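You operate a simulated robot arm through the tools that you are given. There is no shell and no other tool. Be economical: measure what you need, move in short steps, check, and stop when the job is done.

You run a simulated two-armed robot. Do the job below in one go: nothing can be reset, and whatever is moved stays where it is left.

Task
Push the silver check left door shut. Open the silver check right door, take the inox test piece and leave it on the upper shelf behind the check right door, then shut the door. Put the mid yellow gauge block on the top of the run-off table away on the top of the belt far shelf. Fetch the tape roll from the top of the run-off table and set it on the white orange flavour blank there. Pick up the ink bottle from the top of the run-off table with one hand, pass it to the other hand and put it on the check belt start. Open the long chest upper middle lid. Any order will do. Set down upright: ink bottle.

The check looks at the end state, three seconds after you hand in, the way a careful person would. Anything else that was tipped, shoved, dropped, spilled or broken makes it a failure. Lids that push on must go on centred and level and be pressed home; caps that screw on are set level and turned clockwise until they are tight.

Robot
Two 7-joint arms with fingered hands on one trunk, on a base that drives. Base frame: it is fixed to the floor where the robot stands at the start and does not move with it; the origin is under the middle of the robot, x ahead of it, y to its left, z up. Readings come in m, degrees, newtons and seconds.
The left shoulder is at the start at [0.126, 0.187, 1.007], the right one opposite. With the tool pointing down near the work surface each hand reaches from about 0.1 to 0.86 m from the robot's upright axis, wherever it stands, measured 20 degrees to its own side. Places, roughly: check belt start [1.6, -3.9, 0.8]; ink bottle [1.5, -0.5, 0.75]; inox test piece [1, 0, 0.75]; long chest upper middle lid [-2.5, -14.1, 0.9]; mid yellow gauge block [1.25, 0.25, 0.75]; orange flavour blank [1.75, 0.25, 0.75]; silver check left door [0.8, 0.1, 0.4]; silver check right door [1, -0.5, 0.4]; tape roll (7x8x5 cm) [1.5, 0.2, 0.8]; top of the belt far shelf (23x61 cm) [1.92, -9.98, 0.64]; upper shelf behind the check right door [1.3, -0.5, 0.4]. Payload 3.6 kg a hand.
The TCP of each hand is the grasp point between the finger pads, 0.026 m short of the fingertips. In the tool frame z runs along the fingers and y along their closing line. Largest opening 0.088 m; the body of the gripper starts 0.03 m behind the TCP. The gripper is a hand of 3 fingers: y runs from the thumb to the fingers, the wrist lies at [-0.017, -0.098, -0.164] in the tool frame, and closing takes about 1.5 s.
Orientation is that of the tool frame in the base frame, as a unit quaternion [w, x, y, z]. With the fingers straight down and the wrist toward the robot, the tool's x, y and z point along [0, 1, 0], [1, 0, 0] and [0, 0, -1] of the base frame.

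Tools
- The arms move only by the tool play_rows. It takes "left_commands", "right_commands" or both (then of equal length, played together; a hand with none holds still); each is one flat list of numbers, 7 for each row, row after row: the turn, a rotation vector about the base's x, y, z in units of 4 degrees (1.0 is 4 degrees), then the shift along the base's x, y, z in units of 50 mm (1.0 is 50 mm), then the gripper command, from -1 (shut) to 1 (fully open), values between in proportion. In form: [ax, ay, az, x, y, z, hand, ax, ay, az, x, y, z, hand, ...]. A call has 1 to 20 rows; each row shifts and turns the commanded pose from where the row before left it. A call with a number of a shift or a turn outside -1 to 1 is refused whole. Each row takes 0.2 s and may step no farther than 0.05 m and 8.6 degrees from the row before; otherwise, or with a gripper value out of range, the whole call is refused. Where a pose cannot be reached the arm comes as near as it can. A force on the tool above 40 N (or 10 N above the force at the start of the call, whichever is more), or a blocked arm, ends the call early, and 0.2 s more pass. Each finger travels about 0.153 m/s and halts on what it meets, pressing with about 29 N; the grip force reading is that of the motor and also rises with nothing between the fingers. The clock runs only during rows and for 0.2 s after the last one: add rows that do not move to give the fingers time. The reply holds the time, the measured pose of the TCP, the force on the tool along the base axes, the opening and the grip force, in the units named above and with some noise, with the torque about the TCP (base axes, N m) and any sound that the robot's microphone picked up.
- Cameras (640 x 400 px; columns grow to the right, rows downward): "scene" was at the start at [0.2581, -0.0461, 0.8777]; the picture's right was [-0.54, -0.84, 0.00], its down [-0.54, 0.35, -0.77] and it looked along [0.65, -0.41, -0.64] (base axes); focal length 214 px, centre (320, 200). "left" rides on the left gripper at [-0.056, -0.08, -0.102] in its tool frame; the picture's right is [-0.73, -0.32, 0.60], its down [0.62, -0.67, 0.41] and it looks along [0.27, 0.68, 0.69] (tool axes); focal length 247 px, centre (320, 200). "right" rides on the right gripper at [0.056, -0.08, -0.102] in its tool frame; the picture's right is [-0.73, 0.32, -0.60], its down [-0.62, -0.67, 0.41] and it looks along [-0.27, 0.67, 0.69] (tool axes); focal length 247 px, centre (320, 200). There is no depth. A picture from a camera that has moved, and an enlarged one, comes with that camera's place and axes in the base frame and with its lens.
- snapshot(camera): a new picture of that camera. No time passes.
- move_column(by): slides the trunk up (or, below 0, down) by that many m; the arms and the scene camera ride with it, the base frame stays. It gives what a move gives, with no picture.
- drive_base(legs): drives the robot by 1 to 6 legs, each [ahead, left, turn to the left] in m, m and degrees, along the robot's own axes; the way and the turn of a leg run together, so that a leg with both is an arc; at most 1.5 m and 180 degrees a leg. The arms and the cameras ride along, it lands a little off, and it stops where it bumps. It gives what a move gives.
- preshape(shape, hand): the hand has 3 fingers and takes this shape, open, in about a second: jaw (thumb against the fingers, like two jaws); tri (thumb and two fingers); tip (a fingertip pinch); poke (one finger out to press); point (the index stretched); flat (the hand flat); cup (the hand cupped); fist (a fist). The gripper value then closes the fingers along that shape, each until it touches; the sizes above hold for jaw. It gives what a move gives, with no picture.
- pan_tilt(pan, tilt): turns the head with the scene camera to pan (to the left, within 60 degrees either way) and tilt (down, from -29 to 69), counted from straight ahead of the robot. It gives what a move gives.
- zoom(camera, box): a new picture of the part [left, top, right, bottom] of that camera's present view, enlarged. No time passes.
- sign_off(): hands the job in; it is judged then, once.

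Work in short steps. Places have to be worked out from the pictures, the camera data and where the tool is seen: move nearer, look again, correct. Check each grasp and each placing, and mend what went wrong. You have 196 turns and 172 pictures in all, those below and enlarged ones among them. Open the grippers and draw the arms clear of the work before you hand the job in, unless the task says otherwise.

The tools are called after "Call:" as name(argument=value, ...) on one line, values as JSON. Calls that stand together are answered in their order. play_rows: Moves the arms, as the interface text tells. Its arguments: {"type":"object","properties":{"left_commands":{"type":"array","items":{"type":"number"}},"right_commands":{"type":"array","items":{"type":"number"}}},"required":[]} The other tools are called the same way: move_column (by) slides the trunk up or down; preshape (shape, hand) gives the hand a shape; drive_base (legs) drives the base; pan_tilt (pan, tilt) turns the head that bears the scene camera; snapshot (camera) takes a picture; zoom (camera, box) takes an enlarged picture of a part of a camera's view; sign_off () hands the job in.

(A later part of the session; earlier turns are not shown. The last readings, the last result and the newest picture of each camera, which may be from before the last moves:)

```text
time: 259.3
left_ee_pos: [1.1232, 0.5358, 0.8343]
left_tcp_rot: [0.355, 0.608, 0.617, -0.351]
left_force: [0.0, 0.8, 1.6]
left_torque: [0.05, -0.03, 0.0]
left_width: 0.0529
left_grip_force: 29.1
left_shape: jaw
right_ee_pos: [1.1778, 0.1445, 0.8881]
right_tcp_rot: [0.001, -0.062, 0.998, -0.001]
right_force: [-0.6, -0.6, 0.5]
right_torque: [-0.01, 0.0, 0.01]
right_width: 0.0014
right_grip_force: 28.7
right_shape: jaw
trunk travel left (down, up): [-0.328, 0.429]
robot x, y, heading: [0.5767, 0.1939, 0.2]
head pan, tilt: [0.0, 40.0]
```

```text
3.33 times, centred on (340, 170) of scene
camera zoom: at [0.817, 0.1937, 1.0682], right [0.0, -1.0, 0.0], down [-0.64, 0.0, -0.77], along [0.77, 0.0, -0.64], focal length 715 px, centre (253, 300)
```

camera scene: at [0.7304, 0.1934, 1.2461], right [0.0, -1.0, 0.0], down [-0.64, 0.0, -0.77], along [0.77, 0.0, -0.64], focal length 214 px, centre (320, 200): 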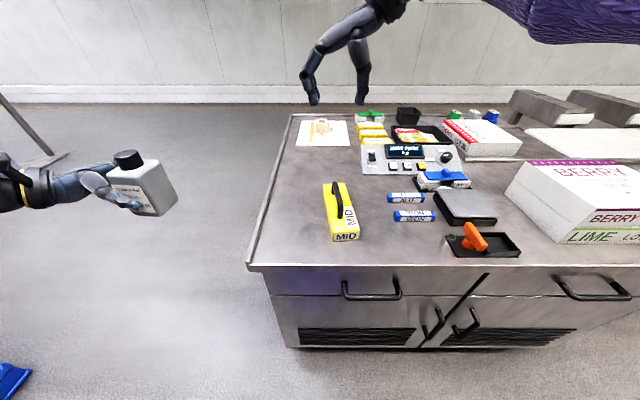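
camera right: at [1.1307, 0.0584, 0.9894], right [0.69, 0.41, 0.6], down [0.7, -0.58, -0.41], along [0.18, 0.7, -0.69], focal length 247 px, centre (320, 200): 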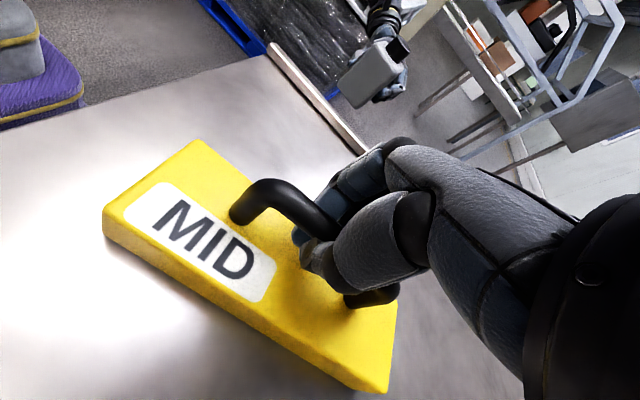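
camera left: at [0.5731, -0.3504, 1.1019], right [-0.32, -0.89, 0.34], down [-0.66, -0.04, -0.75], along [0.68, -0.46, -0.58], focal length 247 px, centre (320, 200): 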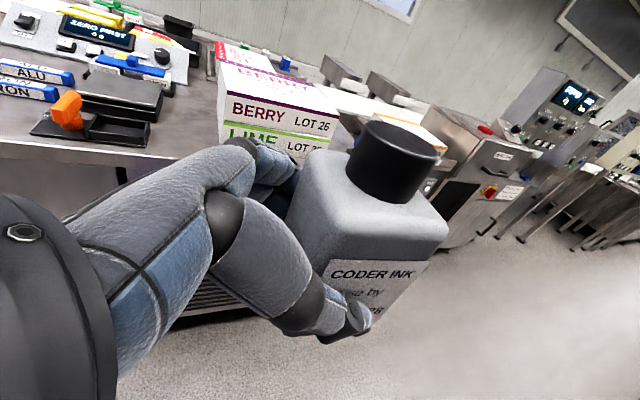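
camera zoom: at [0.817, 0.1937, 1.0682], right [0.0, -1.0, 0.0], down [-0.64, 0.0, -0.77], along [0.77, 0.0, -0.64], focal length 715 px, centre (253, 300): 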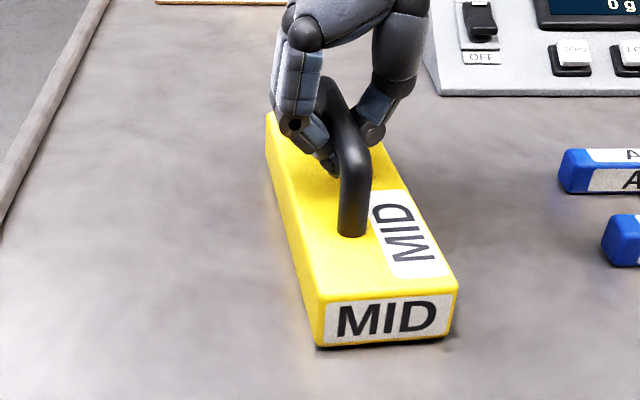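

The fingers met under the bar. I open, raise 1.2 cm and close again for a firm pinch.

Call:
play_rows(right_commands=[0, 0, 0, 0, 0, 0, 0.3, 0, 0, 0, 0, 0, 0, 0.3, 0, 0, 0, 0, 0, 0.26, 0.3, 0, 0, 0, 0, 0, 0, 0, 0, 0, 0, 0, 0, 0, -1, 0, 0, 0, 0, 0, 0, -1, 0, 0, 0, 0, 0, 0, -1, 0, 0, 0, 0, 0, 0, -1])

Call:
zoom(camera="scene", box=[260, 110, 420, 230])

```text
time: 261.1
left_ee_pos: [1.1242, 0.5349, 0.8337]
left_tcp_rot: [0.355, 0.608, 0.617, -0.351]
left_force: [-0.2, -0.5, -0.1]
left_torque: [0.07, -0.01, 0.01]
left_width: 0.0532
left_grip_force: 29.0
left_shape: jaw
right_ee_pos: [1.1766, 0.1439, 0.9013]
right_tcp_rot: [0.001, -0.062, 0.998, -0.001]
right_force: [0.1, 0.4, -0.6]
right_torque: [-0.03, 0.01, -0.01]
right_width: 0.0092
right_grip_force: 29.2
right_shape: jaw
trunk travel left (down, up): [-0.328, 0.429]
robot x, y, heading: [0.5743, 0.1885, 0.1]
head pan, tilt: [0.0, 40.0]
```

```text
3.33 times, centred on (340, 170) of scene
camera zoom: at [0.817, 0.1937, 1.0682], right [0.0, -1.0, 0.0], down [-0.64, 0.0, -0.77], along [0.77, 0.0, -0.64], focal length 715 px, centre (253, 300)
```

zoom: 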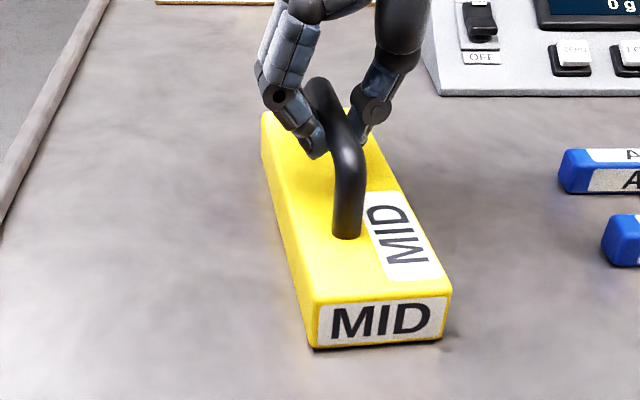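

Now the bar is pinched. I lift with the trunk and check.

Call:
move_column(by=0.1)

Call:
snapshot(camera="scene")

Call:
snapshot(camera="right")

```text
time: 262.4
left_ee_pos: [1.1234, 0.5347, 0.9334]
left_tcp_rot: [0.355, 0.607, 0.618, -0.352]
left_force: [-0.5, 0.1, 0.6]
left_torque: [0.08, 0.03, -0.01]
left_width: 0.053
left_grip_force: 29.0
left_shape: jaw
right_ee_pos: [1.1734, 0.1453, 1.0099]
right_tcp_rot: [0.01, -0.062, 0.998, -0.001]
right_force: [0.5, -0.3, -5.0]
right_torque: [0.01, 0.04, 0.02]
right_width: 0.0091
right_grip_force: 28.5
right_shape: jaw
trunk travel left (down, up): [-0.428, 0.329]
robot x, y, heading: [0.5771, 0.1907, -0.1]
head pan, tilt: [0.0, 40.0]
```

```text
43 pictures are left
camera scene: at [0.8052, 0.1938, 1.1748], right [0.0, -1.0, 0.0], down [-0.64, 0.0, -0.77], along [0.77, 0.0, -0.64], focal length 214 px, centre (320, 200)
```

scene: 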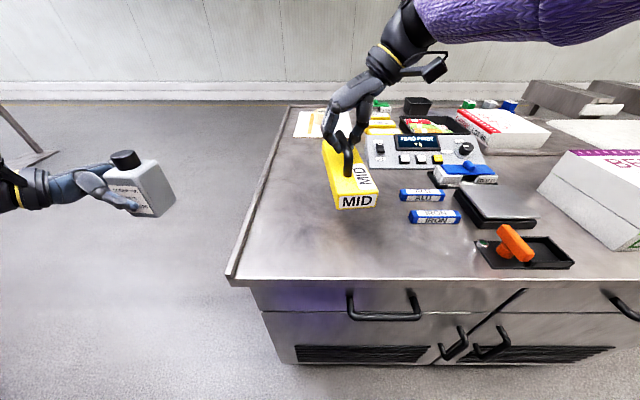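

```text
42 pictures are left
camera right: at [1.1267, 0.0587, 1.1113], right [0.68, 0.41, 0.61], down [0.71, -0.58, -0.4], along [0.19, 0.7, -0.68], focal length 247 px, centre (320, 200)
```

right: 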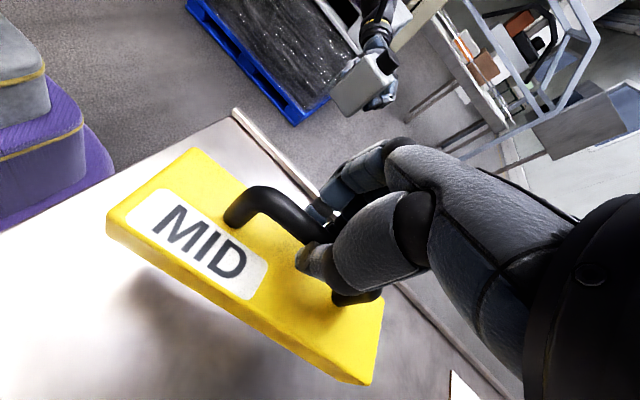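

Block held level. I back off to the aisle and look right along the line before driving.

Call:
drive_base(legs=[[-0.5, 0, 0]])

Call:
pan_tilt(pan=-60, tilt=15)

Call:
snapshot(camera="scene")

```text
time: 265.3
left_ee_pos: [0.6198, 0.5339, 0.9345]
left_tcp_rot: [0.355, 0.609, 0.617, -0.35]
left_force: [-0.5, -0.2, 0.3]
left_torque: [0.07, -0.02, -0.02]
left_width: 0.053
left_grip_force: 29.7
left_shape: jaw
right_ee_pos: [0.671, 0.1444, 1.0112]
right_tcp_rot: [0.01, -0.063, 0.998, -0.001]
right_force: [-0.5, 0.0, -5.6]
right_torque: [0.03, 0.03, 0.01]
right_width: 0.0088
right_grip_force: 29.5
right_shape: jaw
trunk travel left (down, up): [-0.428, 0.329]
robot x, y, heading: [0.0734, 0.1934, 0.2]
head pan, tilt: [0.0, 40.0]
```

```text
time: 266.6
left_ee_pos: [0.6202, 0.5355, 0.9345]
left_tcp_rot: [0.356, 0.608, 0.617, -0.351]
left_force: [-0.5, -0.4, 0.1]
left_torque: [0.1, -0.02, 0.03]
left_width: 0.0529
left_grip_force: 28.9
left_shape: jaw
right_ee_pos: [0.6715, 0.1446, 1.0115]
right_tcp_rot: [0.009, -0.064, 0.998, -0.001]
right_force: [0.1, 0.6, -5.2]
right_torque: [-0.05, 0.03, 0.01]
right_width: 0.0089
right_grip_force: 29.1
right_shape: jaw
trunk travel left (down, up): [-0.428, 0.329]
robot x, y, heading: [0.0727, 0.1895, 0.3]
head pan, tilt: [-60.0, 15.0]
```

```text
41 pictures are left
camera scene: at [0.2648, 0.1117, 1.2146], right [-0.86, -0.5, 0.0], down [-0.13, 0.22, -0.97], along [0.49, -0.83, -0.26], focal length 214 px, centre (320, 200)
```

scene: 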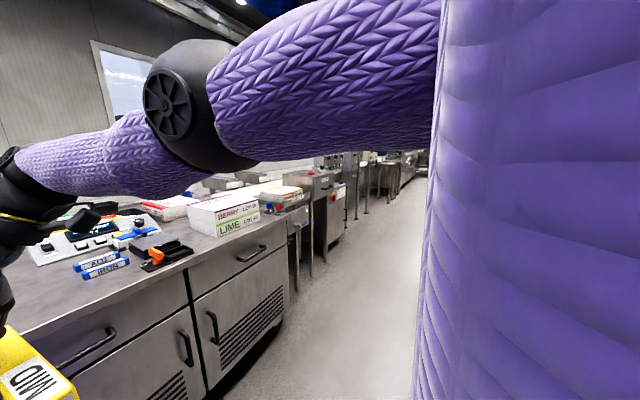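

The aisle looks free. I strafe right in two legs and look.

Call:
drive_base(legs=[[0, -1.4, 0], [0, -1.4, 0]])

Call:
pan_tilt(pan=-15, tilt=20)

Call:
snapshot(camera="scene")

```text
time: 280.3
left_ee_pos: [0.6501, -2.2896, 0.9341]
left_tcp_rot: [0.357, 0.604, 0.622, -0.349]
left_force: [0.0, -0.8, 0.6]
left_torque: [0.08, 0.01, 0.03]
left_width: 0.053
left_grip_force: 28.6
left_shape: jaw
right_ee_pos: [0.7055, -2.6778, 1.0112]
right_tcp_rot: [0.009, -0.069, 0.998, -0.001]
right_force: [0.0, 0.1, -5.1]
right_torque: [0.01, 0.04, 0.01]
right_width: 0.0091
right_grip_force: 28.6
right_shape: jaw
trunk travel left (down, up): [-0.428, 0.329]
robot x, y, heading: [0.106, -2.6376, 0.9]
head pan, tilt: [-60.0, 15.0]
```

```text
time: 281.5
left_ee_pos: [0.6489, -2.2878, 0.9329]
left_tcp_rot: [0.358, 0.604, 0.621, -0.348]
left_force: [-0.1, 0.9, 1.3]
left_torque: [0.05, -0.02, 0.03]
left_width: 0.0527
left_grip_force: 28.9
left_shape: jaw
right_ee_pos: [0.7056, -2.6782, 1.0099]
right_tcp_rot: [0.009, -0.07, 0.998, 0.0]
right_force: [0.4, -0.2, -5.5]
right_torque: [-0.01, 0.01, -0.01]
right_width: 0.009
right_grip_force: 29.4
right_shape: jaw
trunk travel left (down, up): [-0.428, 0.329]
robot x, y, heading: [0.1046, -2.6364, 0.8]
head pan, tilt: [-15.0, 20.0]
```

```text
40 pictures are left
camera scene: at [0.3408, -2.6589, 1.2064], right [-0.24, -0.97, 0.0], down [-0.33, 0.08, -0.94], along [0.91, -0.23, -0.34], focal length 214 px, centre (320, 200)
```

scene: 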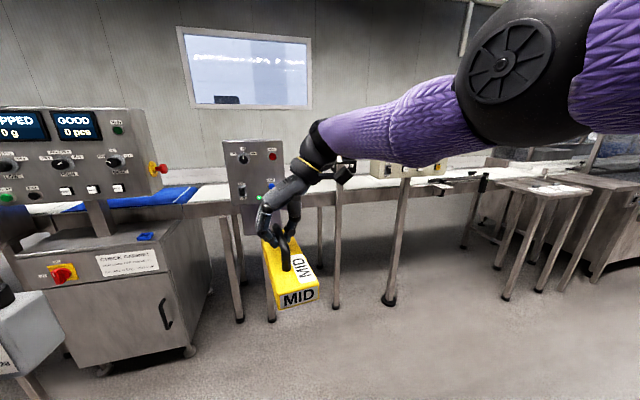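

The check belt's start is the right-hand end of the white belt. I strafe on 1.5 m and look.

Call:
drive_base(legs=[[0, -1.45, -0.8]])

Call:
pan_tilt(pan=8, tilt=28)

Call:
snapshot(camera="scene")

```text
time: 288.7
left_ee_pos: [0.6656, -3.7649, 0.9349]
left_tcp_rot: [0.354, 0.611, 0.615, -0.352]
left_force: [0.3, -0.3, 0.0]
left_torque: [0.1, -0.02, 0.0]
left_width: 0.053
left_grip_force: 28.5
left_shape: jaw
right_ee_pos: [0.7132, -4.1565, 1.0103]
right_tcp_rot: [0.009, -0.058, 0.998, -0.002]
right_force: [0.3, -1.0, -4.8]
right_torque: [-0.02, 0.02, -0.01]
right_width: 0.009
right_grip_force: 29.0
right_shape: jaw
trunk travel left (down, up): [-0.428, 0.329]
robot x, y, heading: [0.1149, -4.1041, -0.1]
head pan, tilt: [-15.0, 20.0]
```

```text
time: 289.6
left_ee_pos: [0.6655, -3.7639, 0.9342]
left_tcp_rot: [0.354, 0.611, 0.615, -0.353]
left_force: [-0.2, 1.1, 0.7]
left_torque: [0.09, -0.01, 0.01]
left_width: 0.0528
left_grip_force: 29.1
left_shape: jaw
right_ee_pos: [0.7128, -4.1562, 1.0111]
right_tcp_rot: [0.01, -0.058, 0.998, -0.001]
right_force: [-0.4, 0.6, -5.1]
right_torque: [0.03, -0.03, -0.01]
right_width: 0.0085
right_grip_force: 29.2
right_shape: jaw
trunk travel left (down, up): [-0.428, 0.329]
robot x, y, heading: [0.1158, -4.1052, -0.1]
head pan, tilt: [8.0, 28.0]
```

```text
39 pictures are left
camera scene: at [0.3495, -4.0921, 1.1935], right [0.13, -0.99, 0.0], down [-0.47, -0.06, -0.88], along [0.87, 0.12, -0.47], focal length 214 px, centre (320, 200)
```

scene: 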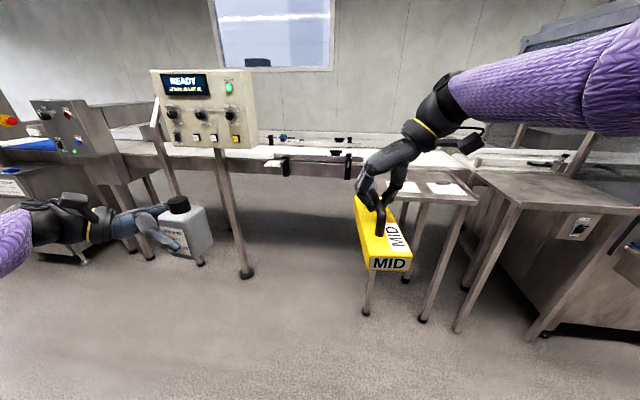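

Call:
zoom(camera="scene", box=[220, 110, 420, 230])

```text
3.20 times, centred on (320, 170) of scene
camera zoom: at [0.3495, -4.0921, 1.1935], right [0.13, -0.99, 0.0], down [-0.47, -0.06, -0.88], along [0.87, 0.12, -0.47], focal length 686 px, centre (320, 296)
```

zoom: 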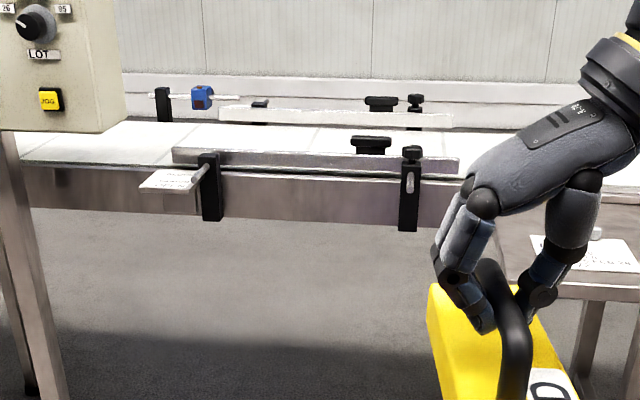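

The railed section centred near y≈-3.9 seems to be the place. I raise the trunk and go closer for a look from above.

Call:
move_column(by=0.2)

Call:
drive_base(legs=[[0.45, -0.1, 0]])

Call:
pan_tilt(pan=15, tilt=38)

Call:
snapshot(camera="scene")

```text
time: 291.8
left_ee_pos: [0.6635, -3.7657, 1.1325]
left_tcp_rot: [0.354, 0.611, 0.614, -0.353]
left_force: [-0.6, 0.3, -2.9]
left_torque: [0.1, -0.01, -0.03]
left_width: 0.0531
left_grip_force: 29.7
left_shape: jaw
right_ee_pos: [0.707, -4.1559, 1.2359]
right_tcp_rot: [0.031, -0.059, 0.998, -0.003]
right_force: [-0.7, -0.3, -5.1]
right_torque: [0.0, 0.02, 0.0]
right_width: 0.009
right_grip_force: 28.8
right_shape: jaw
trunk travel left (down, up): [-0.628, 0.129]
robot x, y, heading: [0.1153, -4.1041, -0.1]
head pan, tilt: [8.0, 28.0]
```

```text
time: 294.6
left_ee_pos: [1.1135, -3.8578, 1.1329]
left_tcp_rot: [0.355, 0.606, 0.619, -0.35]
left_force: [0.3, 1.3, -3.9]
left_torque: [0.06, -0.01, 0.0]
left_width: 0.0532
left_grip_force: 28.5
left_shape: jaw
right_ee_pos: [1.161, -4.2471, 1.2358]
right_tcp_rot: [0.031, -0.064, 0.997, -0.003]
right_force: [-0.2, -0.1, -5.4]
right_torque: [0.01, 0.0, 0.03]
right_width: 0.0085
right_grip_force: 28.8
right_shape: jaw
trunk travel left (down, up): [-0.628, 0.129]
robot x, y, heading: [0.5708, -4.201, 0.5]
head pan, tilt: [8.0, 28.0]
```

```text
time: 295.3
left_ee_pos: [1.1138, -3.8579, 1.134]
left_tcp_rot: [0.356, 0.606, 0.619, -0.35]
left_force: [-0.9, 0.3, -2.8]
left_torque: [0.1, 0.0, -0.02]
left_width: 0.0531
left_grip_force: 28.5
left_shape: jaw
right_ee_pos: [1.1614, -4.2481, 1.2354]
right_tcp_rot: [0.031, -0.065, 0.997, -0.002]
right_force: [-0.4, 0.0, -4.9]
right_torque: [0.02, 0.06, 0.01]
right_width: 0.0088
right_grip_force: 29.3
right_shape: jaw
trunk travel left (down, up): [-0.628, 0.129]
robot x, y, heading: [0.5658, -4.2039, 0.7]
head pan, tilt: [15.0, 38.0]
```

```text
37 pictures are left
camera scene: at [0.7861, -4.1788, 1.384], right [0.27, -0.96, 0.0], down [-0.59, -0.16, -0.79], along [0.76, 0.21, -0.62], focal length 214 px, centre (320, 200)
```

scene: 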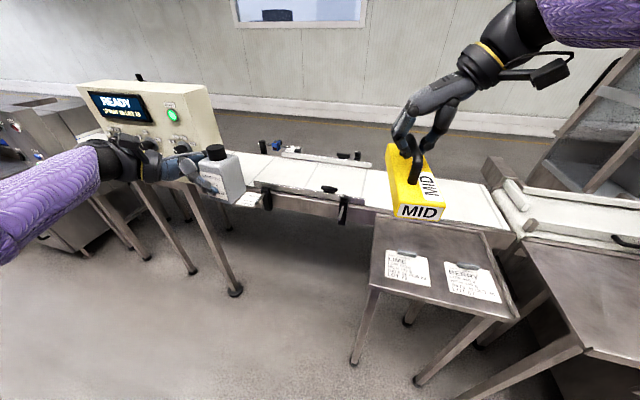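

Call:
zoom(camera="scene", box=[210, 120, 410, 240])

```text
3.20 times, centred on (310, 180) of scene
camera zoom: at [0.7861, -4.1788, 1.384], right [0.27, -0.96, 0.0], down [-0.59, -0.16, -0.79], along [0.76, 0.21, -0.62], focal length 686 px, centre (352, 264)
```

zoom: 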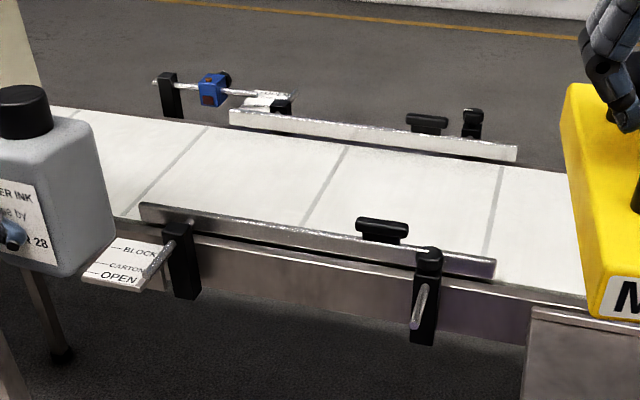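

The belt between the rails is the target, about (1.65, -3.93). The control panel is to the left and a small table to the right, so I bring the bottle in front of the body and the block aside to the right first.

Call:
play_rows(left_commands=[0, 0, 0, 0.167, -0.583, 0.12, -1, 0, 0, 0, 0.167, -0.583, 0.12, -1, 0, 0, 0, 0.167, -0.583, 0.12, -1, 0, 0, 0, 0.167, -0.583, 0.12, -1, 0, 0, 0, 0.167, -0.583, 0.12, -1, 0, 0, 0, 0.167, -0.583, 0.12, -1, 0, 0, 0, 0.167, -0.583, 0.12, -1, 0, 0, 0, 0.167, -0.583, 0.12, -1, 0, 0, 0, 0.167, -0.583, 0.12, -1, 0, 0, 0, 0.167, -0.583, 0.12, -1, 0, 0, 0, 0.167, -0.583, 0.12, -1, 0, 0, 0, 0.167, -0.583, 0.12, -1], right_commands=[0, 0, 0, -0.25, -0.5, 0.08, -1, 0, 0, 0, -0.25, -0.5, 0.08, -1, 0, 0, 0, -0.25, -0.5, 0.08, -1, 0, 0, 0, -0.25, -0.5, 0.08, -1, 0, 0, 0, -0.25, -0.5, 0.08, -1, 0, 0, 0, -0.25, -0.5, 0.08, -1, 0, 0, 0, -0.25, -0.5, 0.08, -1, 0, 0, 0, -0.25, -0.5, 0.08, -1, 0, 0, 0, -0.25, -0.5, 0.08, -1, 0, 0, 0, -0.25, -0.5, 0.08, -1, 0, 0, 0, -0.25, -0.5, 0.08, -1, 0, 0, 0, -0.25, -0.5, 0.08, -1])

Call:
drive_base(legs=[[0, 0.28, -0.5], [0.25, 0, 0]])

Call:
snapshot(camera="scene")

```text
time: 297.9
left_ee_pos: [1.214, -4.2094, 1.2046]
left_tcp_rot: [0.355, 0.607, 0.619, -0.35]
left_force: [0.0, 0.3, -2.2]
left_torque: [0.05, -0.03, 0.08]
left_width: 0.0528
left_grip_force: 29.1
left_shape: jaw
right_ee_pos: [1.0126, -4.549, 1.2848]
right_tcp_rot: [0.032, -0.065, 0.997, -0.001]
right_force: [-0.2, 0.1, -5.1]
right_torque: [0.04, -0.05, 0.0]
right_width: 0.009
right_grip_force: 29.0
right_shape: jaw
trunk travel left (down, up): [-0.628, 0.129]
robot x, y, heading: [0.5708, -4.2061, 0.5]
head pan, tilt: [15.0, 38.0]
```

```text
time: 301.3
left_ee_pos: [1.4675, -3.9265, 1.2055]
left_tcp_rot: [0.354, 0.609, 0.616, -0.352]
left_force: [0.8, 0.5, -4.1]
left_torque: [0.04, -0.02, 0.04]
left_width: 0.0529
left_grip_force: 28.6
left_shape: jaw
right_ee_pos: [1.2641, -4.2659, 1.2841]
right_tcp_rot: [0.032, -0.059, 0.998, -0.002]
right_force: [0.9, 0.8, -5.3]
right_torque: [-0.06, 0.02, -0.02]
right_width: 0.0089
right_grip_force: 29.1
right_shape: jaw
trunk travel left (down, up): [-0.628, 0.129]
robot x, y, heading: [0.825, -3.9137, -0.1]
head pan, tilt: [15.0, 38.0]
```

```text
35 pictures are left
camera scene: at [1.04, -3.8953, 1.384], right [0.26, -0.97, 0.0], down [-0.6, -0.16, -0.79], along [0.76, 0.2, -0.62], focal length 214 px, centre (320, 200)
```

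scene: 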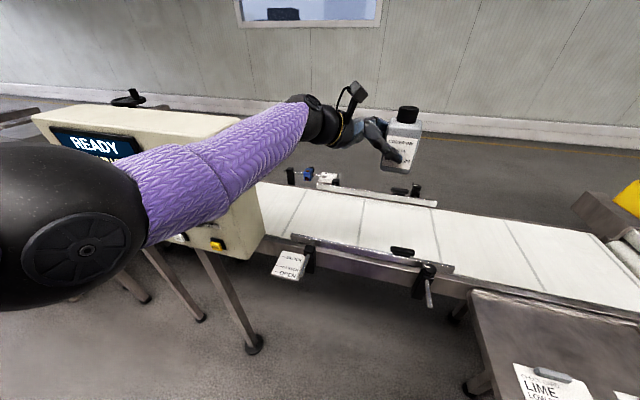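

Panel edge is close to the left arm, so I shift right 8 cm (target y≈-4.0), go 8 cm forward, and then lower the trunk.

Call:
drive_base(legs=[[0, -0.08, 0], [0.09, 0, 0]])

Call:
move_column(by=-0.28)

Call:
snapshot(camera="scene")

```text
time: 303.1
left_ee_pos: [1.5583, -4.0062, 1.2037]
left_tcp_rot: [0.354, 0.609, 0.617, -0.352]
left_force: [0.5, -0.2, -3.6]
left_torque: [0.01, -0.01, -0.03]
left_width: 0.0528
left_grip_force: 29.1
left_shape: jaw
right_ee_pos: [1.3546, -4.3464, 1.2847]
right_tcp_rot: [0.031, -0.06, 0.998, -0.003]
right_force: [0.1, -0.5, -5.6]
right_torque: [0.0, 0.03, -0.02]
right_width: 0.0091
right_grip_force: 29.4
right_shape: jaw
trunk travel left (down, up): [-0.628, 0.129]
robot x, y, heading: [0.9082, -3.9969, 0.0]
head pan, tilt: [15.0, 38.0]
```

```text
time: 305.9
left_ee_pos: [1.5551, -4.0064, 0.9246]
left_tcp_rot: [0.355, 0.609, 0.616, -0.352]
left_force: [-0.3, 0.3, -4.3]
left_torque: [0.07, -0.02, 0.0]
left_width: 0.053
left_grip_force: 28.6
left_shape: jaw
right_ee_pos: [1.3535, -4.3443, 1.0052]
right_tcp_rot: [0.032, -0.06, 0.998, -0.002]
right_force: [-0.3, 0.3, -5.3]
right_torque: [-0.03, 0.03, 0.03]
right_width: 0.0091
right_grip_force: 29.1
right_shape: jaw
trunk travel left (down, up): [-0.348, 0.409]
robot x, y, heading: [0.9096, -3.9969, 0.2]
head pan, tilt: [15.0, 38.0]
```

```text
34 pictures are left
camera scene: at [1.1479, -3.9748, 1.093], right [0.26, -0.97, 0.0], down [-0.6, -0.16, -0.79], along [0.76, 0.2, -0.62], focal length 214 px, centre (320, 200)
```

scene: 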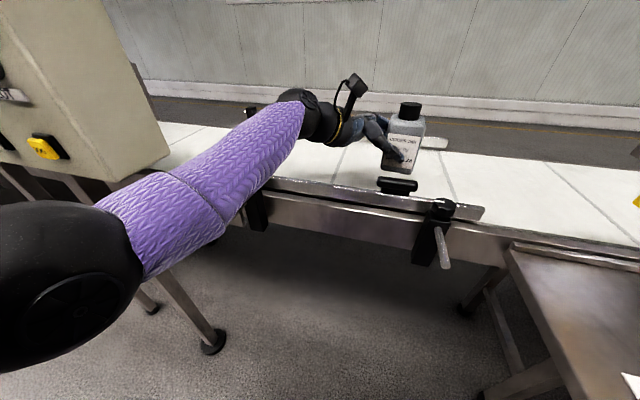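

Clear of the panel. I move the bottle 8 cm ahead over the belt's middle.

Call:
play_rows(left_commands=[0, 0, 0, 0.3, 0, 0, -1, 0, 0, 0, 0.3, 0, 0, -1, 0, 0, 0, 0.3, 0, 0, -1, 0, 0, 0, 0.3, 0, 0, -1, 0, 0, 0, 0.3, 0, 0, -1, 0, 0, 0, 0, 0, -0.3, -1, 0, 0, 0, 0, 0, -0.3, -1])

Call:
zoom(camera="scene", box=[240, 60, 520, 260])

Call:
snapshot(camera="left")

```text
time: 307.5
left_ee_pos: [1.6077, -4.0157, 0.8996]
left_tcp_rot: [0.356, 0.609, 0.616, -0.352]
left_force: [0.7, 0.5, -3.8]
left_torque: [0.04, -0.03, 0.02]
left_width: 0.0529
left_grip_force: 29.3
left_shape: jaw
left hand out of reach, approached as far as the arm can: row 5, 6, 7
right_ee_pos: [1.3531, -4.3448, 1.0047]
right_tcp_rot: [0.031, -0.06, 0.998, -0.002]
right_force: [-0.3, 0.1, -5.4]
right_torque: [-0.04, 0.03, -0.03]
right_width: 0.0091
right_grip_force: 29.0
right_shape: jaw
trunk travel left (down, up): [-0.348, 0.409]
robot x, y, heading: [0.9102, -3.9996, -0.1]
head pan, tilt: [15.0, 38.0]
```

```text
2.00 times, centred on (380, 160) of scene
camera zoom: at [1.1481, -3.9749, 1.0928], right [0.26, -0.97, 0.0], down [-0.6, -0.16, -0.79], along [0.76, 0.2, -0.62], focal length 429 px, centre (200, 280)
```

zoom: 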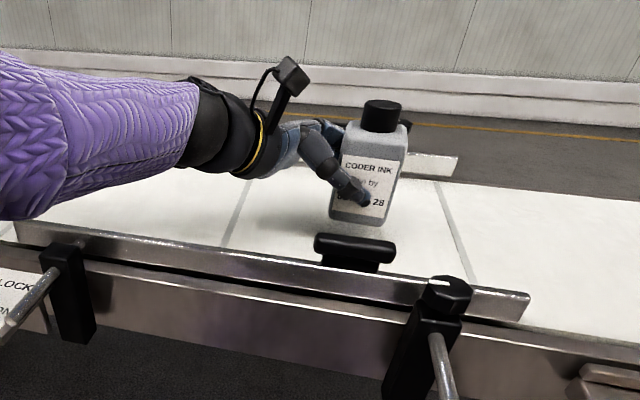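

```text
32 pictures are left
camera left: at [1.528, -3.956, 0.9988], right [-0.31, -0.89, 0.34], down [-0.67, -0.05, -0.75], along [0.68, -0.45, -0.58], focal length 247 px, centre (320, 200)
```

left: 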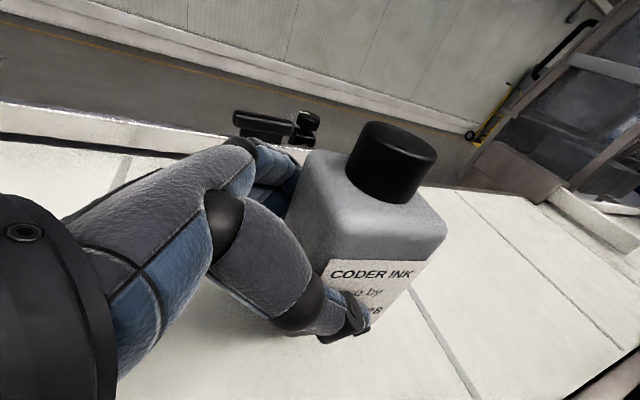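

The bottle is over the belt, between the rails, at reach's end (x≈1.608). I lower using the trunk.

Call:
move_column(by=-0.045)

Call:
move_column(by=-0.008)

Call:
zoom(camera="scene", box=[320, 60, 480, 180])

```text
time: 308.4
left_ee_pos: [1.6086, -4.0164, 0.8637]
left_tcp_rot: [0.361, 0.609, 0.614, -0.349]
left_force: [-2.8, 2.2, 29.8]
left_torque: [-0.23, -0.6, 0.0]
left_width: 0.0527
left_grip_force: 28.5
left_shape: jaw
right_ee_pos: [1.3502, -4.3448, 0.9627]
right_tcp_rot: [0.032, -0.059, 0.998, -0.003]
right_force: [-0.3, -0.6, -5.6]
right_torque: [-0.03, 0.02, -0.01]
right_width: 0.0091
right_grip_force: 28.8
right_shape: jaw
trunk travel left (down, up): [-0.303, 0.454]
robot x, y, heading: [0.914, -3.9956, -0.0]
head pan, tilt: [15.0, 38.0]
```

```text
time: 308.9
left_ee_pos: [1.6121, -4.0169, 0.8591]
left_tcp_rot: [0.365, 0.61, 0.611, -0.348]
left_force: [-5.2, 1.9, 12.6]
left_torque: [-0.06, -0.03, -0.07]
left_width: 0.0521
left_grip_force: 29.6
left_shape: jaw
right_ee_pos: [1.3514, -4.3449, 0.951]
right_tcp_rot: [0.03, -0.061, 0.998, -0.004]
right_force: [0.2, 0.6, -5.5]
right_torque: [0.01, 0.0, -0.01]
right_width: 0.009
right_grip_force: 28.4
right_shape: jaw
trunk travel left (down, up): [-0.295, 0.462]
robot x, y, heading: [0.9153, -3.9975, -0.1]
head pan, tilt: [15.0, 38.0]
stopped: the force on the tool passed its limit at 41 N (the readings are from after the stop); the commanded pose is now the measured one
```

```text
3.33 times, centred on (400, 120) of scene
camera zoom: at [1.155, -3.9748, 1.0352], right [0.26, -0.97, 0.0], down [-0.59, -0.16, -0.79], along [0.76, 0.2, -0.62], focal length 715 px, centre (53, 467)
```

zoom: 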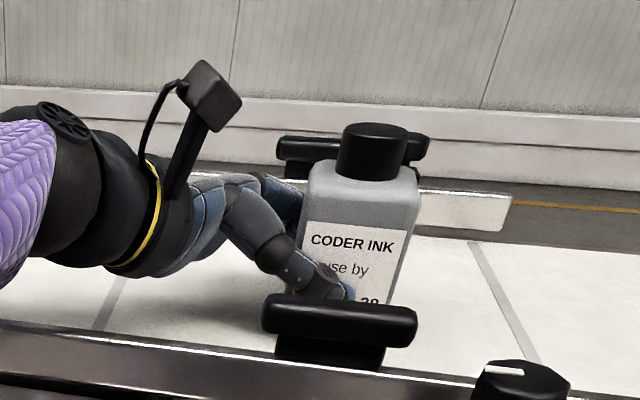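

The bottle stands on the belt. I open the left hand slowly and check it.

Call:
play_rows(left_commands=[0, 0, 0, 0, 0, 0.04, 0.2, 0, 0, 0, 0, 0, 0.04, 0.4, 0, 0, 0, 0, 0, 0, 0.5, 0, 0, 0, 0, 0, 0, 0.5, 0, 0, 0, 0, 0, 0, 0.5])

Call:
zoom(camera="scene", box=[320, 60, 480, 180])

```text
time: 310.1
left_ee_pos: [1.6109, -4.0152, 0.8573]
left_tcp_rot: [0.362, 0.609, 0.614, -0.349]
left_force: [-0.7, 0.5, -0.4]
left_torque: [0.01, 0.0, 0.0]
left_width: 0.0658
left_grip_force: 0.0
left_shape: jaw
right_ee_pos: [1.3525, -4.3443, 0.9517]
right_tcp_rot: [0.031, -0.061, 0.998, -0.002]
right_force: [0.3, -0.3, -4.2]
right_torque: [-0.02, -0.02, 0.02]
right_width: 0.009
right_grip_force: 28.9
right_shape: jaw
trunk travel left (down, up): [-0.295, 0.462]
robot x, y, heading: [0.9121, -3.9974, -0.1]
head pan, tilt: [15.0, 38.0]
```

```text
3.33 times, centred on (400, 120) of scene
camera zoom: at [1.1558, -3.9747, 1.0355], right [0.26, -0.97, 0.0], down [-0.59, -0.16, -0.79], along [0.76, 0.2, -0.62], focal length 715 px, centre (53, 467)
```

zoom: 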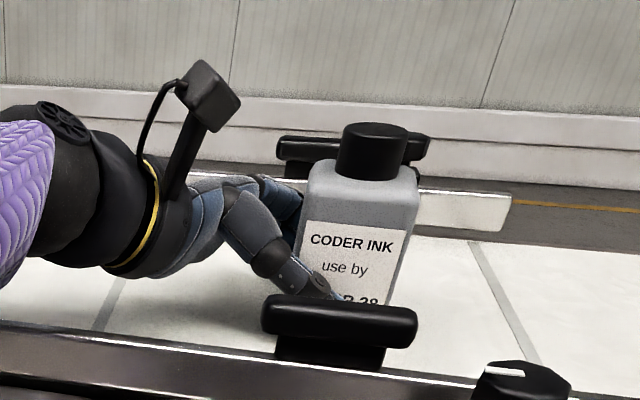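

Standing on its own. I withdraw the hand along its direction and then back.

Call:
play_rows(left_commands=[0, 0, 0, 0, 0.35, 0.2, 0.5, 0, 0, 0, 0, 0.4, 0.25, 0.5, 0, 0, 0, 0, 0.4, 0.3, 0.5, 0, 0, 0, -0.1, 0.4, 0.4, 0.5, 0, 0, 0, -0.3, 0.2, 0.6, 0.5, 0, 0, 0, -0.6, 0, 0.5, 0.5, 0, 0, 0, -0.8, 0, 0.3, 0.5, 0, 0, 0, -0.8, 0, 0.2, 0.5])

Call:
drive_base(legs=[[-0.5, 0, 0]])

Call:
pan_tilt(pan=0, tilt=25)

Call:
snapshot(camera="scene")

```text
time: 311.9
left_ee_pos: [1.4817, -3.9277, 0.9964]
left_tcp_rot: [0.361, 0.609, 0.613, -0.35]
left_force: [0.4, 0.2, -0.6]
left_torque: [0.0, -0.02, 0.0]
left_width: 0.0657
left_grip_force: 0.0
left_shape: jaw
right_ee_pos: [1.3517, -4.3439, 0.9509]
right_tcp_rot: [0.031, -0.062, 0.998, -0.003]
right_force: [-0.2, 0.2, -5.2]
right_torque: [-0.04, -0.02, 0.02]
right_width: 0.0094
right_grip_force: 28.8
right_shape: jaw
trunk travel left (down, up): [-0.295, 0.462]
robot x, y, heading: [0.917, -3.9997, 0.2]
head pan, tilt: [15.0, 38.0]
```

```text
time: 314.8
left_ee_pos: [0.9876, -3.9251, 0.9968]
left_tcp_rot: [0.363, 0.607, 0.615, -0.348]
left_force: [-0.7, 0.9, 0.2]
left_torque: [0.0, -0.03, 0.01]
left_width: 0.0659
left_grip_force: 0.0
left_shape: jaw
right_ee_pos: [0.8632, -4.3437, 0.9522]
right_tcp_rot: [0.032, -0.065, 0.997, -0.004]
right_force: [-0.2, 0.7, -3.8]
right_torque: [-0.04, 0.0, 0.02]
right_width: 0.009
right_grip_force: 28.9
right_shape: jaw
trunk travel left (down, up): [-0.295, 0.462]
robot x, y, heading: [0.4181, -4.0009, 0.5]
head pan, tilt: [15.0, 38.0]
```

```text
time: 315.6
left_ee_pos: [0.987, -3.926, 0.996]
left_tcp_rot: [0.364, 0.606, 0.616, -0.348]
left_force: [-1.6, -0.5, 1.3]
left_torque: [0.01, 0.0, -0.01]
left_width: 0.066
left_grip_force: 0.0
left_shape: jaw
right_ee_pos: [0.8622, -4.3431, 0.9513]
right_tcp_rot: [0.031, -0.066, 0.997, -0.003]
right_force: [0.6, -0.3, -5.2]
right_torque: [-0.03, 0.01, 0.0]
right_width: 0.0089
right_grip_force: 29.1
right_shape: jaw
trunk travel left (down, up): [-0.295, 0.462]
robot x, y, heading: [0.4179, -3.9995, 0.6]
head pan, tilt: [0.0, 25.0]
```

```text
29 pictures are left
camera scene: at [0.6715, -3.9971, 1.0558], right [0.01, -1.0, 0.0], down [-0.42, 0.0, -0.91], along [0.91, 0.01, -0.42], focal length 214 px, centre (320, 200)
```

scene: 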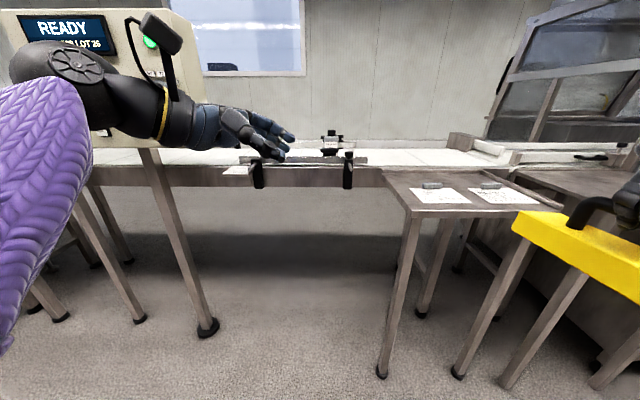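

Call:
zoom(camera="scene", box=[240, 90, 420, 210])

```text
3.33 times, centred on (330, 150) of scene
camera zoom: at [0.6715, -3.9971, 1.0558], right [0.01, -1.0, 0.0], down [-0.42, 0.0, -0.91], along [0.91, 0.01, -0.42], focal length 715 px, centre (287, 367)
```

zoom: 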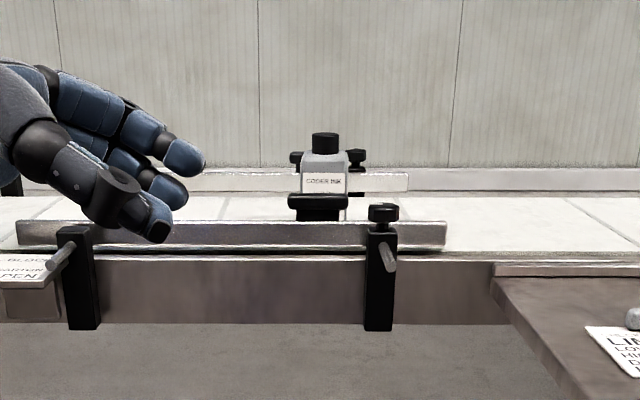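

The bottle stands upright on the belt. Next the belt far shelf at y≈-10: I back up a bit and strafe right along the aisle.

Call:
drive_base(legs=[[-0.35, 0, -0.5], [0, -1.5, 0]])

Call:
pan_tilt(pan=-50, tilt=15)

Call:
snapshot(camera="scene")

```text
time: 324.9
left_ee_pos: [0.6395, -5.4451, 0.9958]
left_tcp_rot: [0.36, 0.612, 0.612, -0.349]
left_force: [-0.1, -0.7, 0.2]
left_torque: [0.01, -0.02, 0.03]
left_width: 0.0657
left_grip_force: 0.0
left_shape: jaw
right_ee_pos: [0.5071, -5.8605, 0.9523]
right_tcp_rot: [0.031, -0.057, 0.998, -0.003]
right_force: [-0.1, 0.1, -5.7]
right_torque: [-0.04, 0.01, -0.02]
right_width: 0.0088
right_grip_force: 29.1
right_shape: jaw
trunk travel left (down, up): [-0.295, 0.462]
robot x, y, heading: [0.0712, -5.5084, -0.2]
head pan, tilt: [0.0, 25.0]
```

```text
time: 326.1
left_ee_pos: [0.6394, -5.4451, 0.9948]
left_tcp_rot: [0.361, 0.611, 0.611, -0.35]
left_force: [-0.1, 0.3, 0.5]
left_torque: [-0.07, -0.02, 0.0]
left_width: 0.066
left_grip_force: 0.0
left_shape: jaw
right_ee_pos: [0.5071, -5.8593, 0.9505]
right_tcp_rot: [0.031, -0.057, 0.998, -0.003]
right_force: [-0.1, 0.1, -4.9]
right_torque: [-0.01, -0.01, 0.0]
right_width: 0.0086
right_grip_force: 29.2
right_shape: jaw
trunk travel left (down, up): [-0.295, 0.462]
robot x, y, heading: [0.0724, -5.5086, -0.3]
head pan, tilt: [-50.0, 15.0]
```

```text
27 pictures are left
camera scene: at [0.2893, -5.5823, 1.0721], right [-0.77, -0.64, 0.0], down [-0.17, 0.2, -0.97], along [0.62, -0.74, -0.26], focal length 214 px, centre (320, 200)
```

scene: 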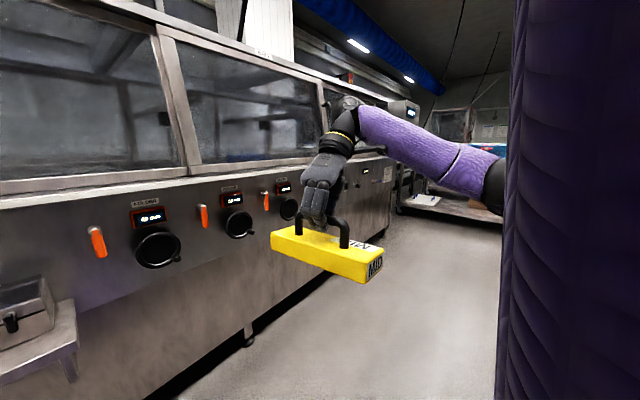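

There may be a low platform further on in the aisle; I keep more clearance and look again after 2.5 m.

Call:
drive_base(legs=[[-0.5, 0, 0], [0, -1.5, 0], [0, -1.0, 0]])

Call:
snapshot(camera="scene")

```text
time: 327.2
left_ee_pos: [0.5844, -5.4446, 0.9965]
left_tcp_rot: [0.361, 0.612, 0.61, -0.351]
left_force: [0.4, 0.8, 0.3]
left_torque: [-0.01, 0.02, -0.05]
left_width: 0.0656
left_grip_force: 0.0
left_shape: jaw
right_ee_pos: [0.4519, -5.8599, 0.9515]
right_tcp_rot: [0.028, -0.056, 0.998, -0.005]
right_force: [0.4, 1.0, -5.4]
right_torque: [-0.05, -0.07, 0.03]
right_width: 0.009
right_grip_force: 28.9
right_shape: jaw
trunk travel left (down, up): [-0.295, 0.462]
robot x, y, heading: [0.0118, -5.5042, -0.2]
head pan, tilt: [-50.0, 15.0]
stopped in leg 1: the robot was blocked; the commanded pose is now the measured one
```

```text
26 pictures are left
camera scene: at [0.234, -5.5818, 1.0723], right [-0.77, -0.64, 0.0], down [-0.17, 0.2, -0.97], along [0.62, -0.74, -0.26], focal length 214 px, centre (320, 200)
```

scene: 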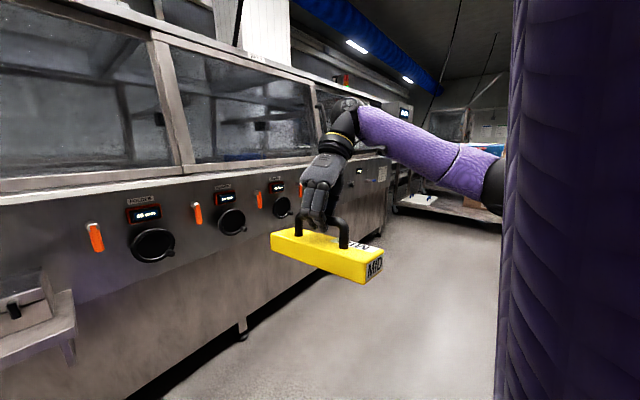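

Something stands behind at this spot. I go forward 0.1 and strafe on.

Call:
drive_base(legs=[[0.1, 0, 0], [0, -1.4, 0]])

Call:
pan_tilt(pan=-35, tilt=20)

Call:
snapshot(camera="scene")

```text
time: 335.0
left_ee_pos: [0.6905, -6.8458, 0.9966]
left_tcp_rot: [0.363, 0.605, 0.618, -0.347]
left_force: [0.1, 0.1, -0.2]
left_torque: [-0.03, 0.0, -0.01]
left_width: 0.0661
left_grip_force: 0.1
left_shape: jaw
right_ee_pos: [0.5673, -7.2643, 0.9514]
right_tcp_rot: [0.03, -0.068, 0.997, -0.003]
right_force: [0.2, -0.1, -4.5]
right_torque: [-0.03, 0.02, 0.01]
right_width: 0.0089
right_grip_force: 29.7
right_shape: jaw
trunk travel left (down, up): [-0.295, 0.462]
robot x, y, heading: [0.1205, -6.9206, 1.2]
head pan, tilt: [-50.0, 15.0]
```

```text
time: 335.8
left_ee_pos: [0.6897, -6.8462, 0.9959]
left_tcp_rot: [0.364, 0.605, 0.618, -0.346]
left_force: [0.8, -0.6, 0.8]
left_torque: [0.01, 0.01, 0.02]
left_width: 0.0659
left_grip_force: 0.1
left_shape: jaw
right_ee_pos: [0.5669, -7.2636, 0.9511]
right_tcp_rot: [0.03, -0.069, 0.997, -0.003]
right_force: [-0.3, -0.7, -5.4]
right_torque: [-0.03, 0.03, -0.02]
right_width: 0.0091
right_grip_force: 28.9
right_shape: jaw
trunk travel left (down, up): [-0.295, 0.462]
robot x, y, heading: [0.1204, -6.9242, 0.8]
head pan, tilt: [-35.0, 20.0]
```

```text
25 pictures are left
camera scene: at [0.3588, -6.9732, 1.064], right [-0.56, -0.83, 0.0], down [-0.28, 0.19, -0.94], along [0.78, -0.53, -0.34], focal length 214 px, centre (320, 200)
```

scene: 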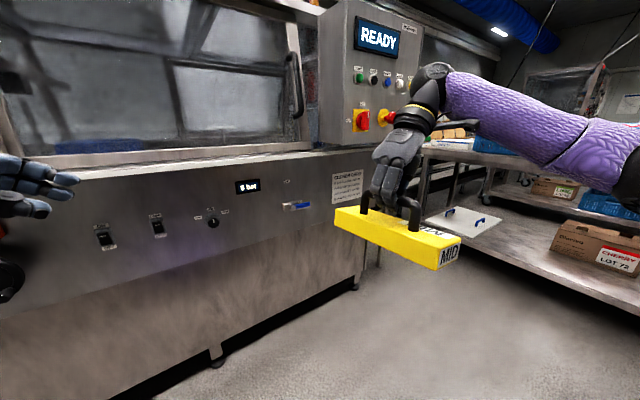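

A rack stands across ahead on the right. I turn the base to face along the aisle (−y) in part, and look.

Call:
drive_base(legs=[[0.1, 0, -60]])

Call:
pan_tilt(pan=-30, tilt=18)

Call:
snapshot(camera="scene")

```text
time: 338.8
left_ee_pos: [0.5573, -7.4209, 0.9965]
left_tcp_rot: [0.143, 0.832, 0.234, -0.482]
left_force: [0.0, -1.3, -0.4]
left_torque: [0.01, -0.01, -0.01]
left_width: 0.0661
left_grip_force: 0.0
left_shape: jaw
right_ee_pos: [0.1338, -7.526, 0.9504]
right_tcp_rot: [0.024, 0.439, 0.898, -0.018]
right_force: [0.2, 0.1, -5.1]
right_torque: [-0.01, 0.07, 0.0]
right_width: 0.0091
right_grip_force: 28.9
right_shape: jaw
trunk travel left (down, up): [-0.295, 0.462]
robot x, y, heading: [0.2082, -6.9699, -58.9]
head pan, tilt: [-35.0, 20.0]
```

```text
time: 339.5
left_ee_pos: [0.5568, -7.4217, 0.997]
left_tcp_rot: [0.142, 0.832, 0.234, -0.482]
left_force: [0.5, 0.0, -0.7]
left_torque: [-0.01, 0.0, 0.0]
left_width: 0.0658
left_grip_force: 0.0
left_shape: jaw
right_ee_pos: [0.1345, -7.5253, 0.9508]
right_tcp_rot: [0.024, 0.438, 0.898, -0.018]
right_force: [0.7, 0.9, -5.0]
right_torque: [-0.03, 0.01, 0.02]
right_width: 0.0089
right_grip_force: 29.3
right_shape: jaw
trunk travel left (down, up): [-0.295, 0.462]
robot x, y, heading: [0.204, -6.9681, -59.1]
head pan, tilt: [-30.0, 18.0]
```

```text
24 pictures are left
camera scene: at [0.2898, -7.1991, 1.0672], right [-1.0, -0.02, 0.0], down [-0.01, 0.31, -0.95], along [0.02, -0.95, -0.31], focal length 214 px, centre (320, 200)
```

scene: 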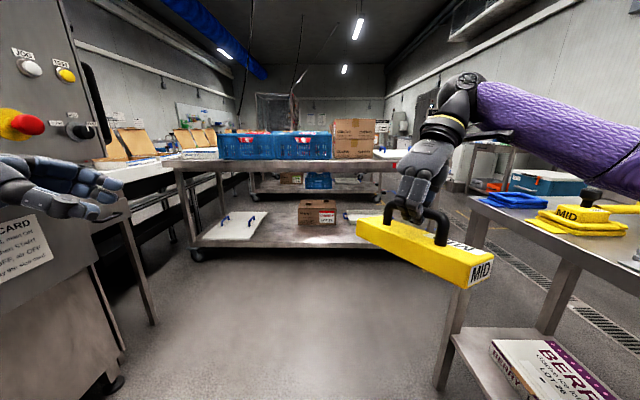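

The lane is blocked by a cart at y≈-8.9 (x −0.6…1.45), with a second cart behind at y≈-10.4; the way round is on the right (x≈-1.2). I raise the trunk so the arms pass above everything, turn to −y and drive around.

Call:
move_column(by=0.4)

Call:
drive_base(legs=[[0, 0, -31], [1.3, 0, 0], [0, -1.35, 0]])

Call:
pan_tilt(pan=20, tilt=25)

Call:
snapshot(camera="scene")

```text
time: 343.3
left_ee_pos: [0.5583, -7.4224, 1.3966]
left_tcp_rot: [0.143, 0.832, 0.233, -0.482]
left_force: [-0.5, -0.8, -0.6]
left_torque: [0.0, 0.0, 0.0]
left_width: 0.0658
left_grip_force: 0.1
left_shape: jaw
right_ee_pos: [0.1335, -7.5249, 1.3512]
right_tcp_rot: [0.024, 0.438, 0.898, -0.018]
right_force: [1.5, 0.8, -4.5]
right_torque: [-0.02, 0.04, 0.0]
right_width: 0.0088
right_grip_force: 28.9
right_shape: jaw
trunk travel left (down, up): [-0.695, 0.062]
robot x, y, heading: [0.2039, -6.9729, -59.1]
head pan, tilt: [-30.0, 18.0]
```

```text
time: 357.4
left_ee_pos: [-1.0268, -8.8334, 1.3958]
left_tcp_rot: [0.014, 0.865, 0.012, -0.502]
left_force: [0.1, -1.1, 0.0]
left_torque: [0.0, 0.0, 0.02]
left_width: 0.066
left_grip_force: 0.1
left_shape: jaw
right_ee_pos: [-1.4462, -8.7129, 1.3506]
right_tcp_rot: [0.019, 0.654, 0.756, -0.024]
right_force: [0.8, -0.4, -4.1]
right_torque: [-0.02, 0.08, 0.01]
right_width: 0.0088
right_grip_force: 28.9
right_shape: jaw
trunk travel left (down, up): [-0.695, 0.062]
robot x, y, heading: [-1.1081, -8.2682, -88.9]
head pan, tilt: [-30.0, 18.0]
```

```text
time: 358.6
left_ee_pos: [-1.0279, -8.8338, 1.3967]
left_tcp_rot: [0.014, 0.865, 0.012, -0.502]
left_force: [-0.1, 0.1, 0.5]
left_torque: [0.03, 0.01, 0.02]
left_width: 0.0661
left_grip_force: 0.0
left_shape: jaw
right_ee_pos: [-1.4457, -8.7129, 1.3509]
right_tcp_rot: [0.019, 0.655, 0.755, -0.024]
right_force: [-0.6, 0.1, -4.3]
right_torque: [0.01, 0.05, -0.01]
right_width: 0.009
right_grip_force: 29.2
right_shape: jaw
trunk travel left (down, up): [-0.695, 0.062]
robot x, y, heading: [-1.1076, -8.2629, -88.9]
head pan, tilt: [20.0, 25.0]
```

```text
23 pictures are left
camera scene: at [-1.0707, -8.483, 1.4717], right [-0.93, -0.36, 0.0], down [-0.15, 0.39, -0.91], along [0.33, -0.85, -0.42], focal length 214 px, centre (320, 200)
```

scene: 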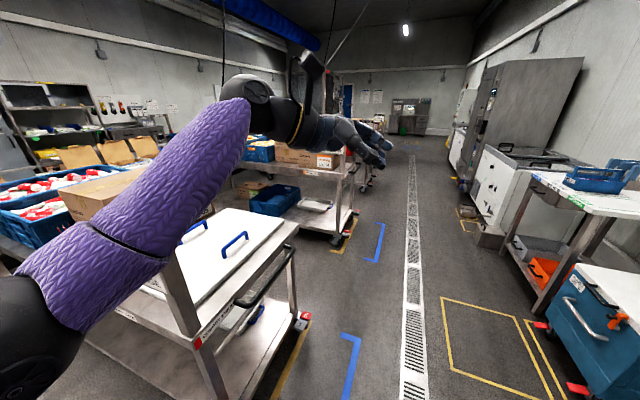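

The aisle at x≈-1.1 is free, and the lane between the carts is y −9.44…−10.45, centred on the shelf's y. I drive there, turn left, and enter the lane.

Call:
drive_base(legs=[[1.0, 0, 0], [0.69, 0, 0], [0, 0, 89], [0.9, 0, 0]])

Call:
pan_tilt(pan=0, tilt=25)

Call:
snapshot(camera="scene")

```text
time: 375.4
left_ee_pos: [0.4155, -9.9163, 1.3966]
left_tcp_rot: [0.359, 0.614, 0.609, -0.351]
left_force: [-0.7, -0.2, 0.3]
left_torque: [-0.02, 0.0, 0.02]
left_width: 0.0657
left_grip_force: 0.0
left_shape: jaw
right_ee_pos: [0.2808, -10.3292, 1.3518]
right_tcp_rot: [0.03, -0.052, 0.998, -0.003]
right_force: [0.1, 0.4, -4.1]
right_torque: [-0.05, 0.02, 0.0]
right_width: 0.0088
right_grip_force: 28.7
right_shape: jaw
trunk travel left (down, up): [-0.695, 0.062]
robot x, y, heading: [-0.1515, -9.9769, -0.8]
head pan, tilt: [20.0, 25.0]
```

```text
time: 376.2
left_ee_pos: [0.4154, -9.9151, 1.3965]
left_tcp_rot: [0.359, 0.614, 0.609, -0.352]
left_force: [-0.5, 0.4, 0.9]
left_torque: [0.02, -0.01, 0.0]
left_width: 0.066
left_grip_force: 0.2
left_shape: jaw
right_ee_pos: [0.2801, -10.3298, 1.3503]
right_tcp_rot: [0.03, -0.053, 0.998, -0.004]
right_force: [0.3, -0.1, -5.5]
right_torque: [-0.06, 0.0, 0.01]
right_width: 0.0086
right_grip_force: 29.0
right_shape: jaw
trunk travel left (down, up): [-0.695, 0.062]
robot x, y, heading: [-0.159, -9.9755, -0.9]
head pan, tilt: [0.0, 25.0]
```

```text
22 pictures are left
camera scene: at [0.0703, -9.9789, 1.4717], right [-0.01, -1.0, 0.0], down [-0.42, 0.01, -0.91], along [0.91, -0.01, -0.42], focal length 214 px, centre (320, 200)
```

scene: 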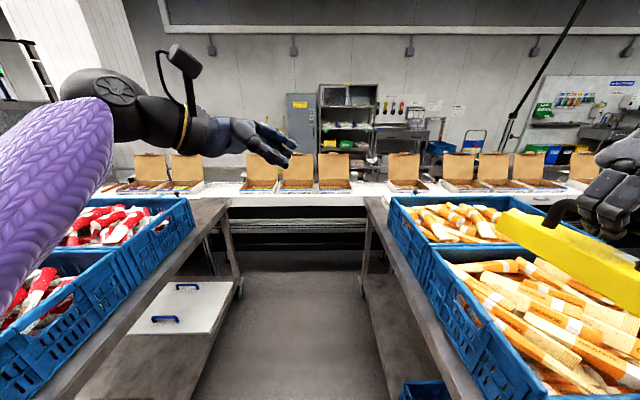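

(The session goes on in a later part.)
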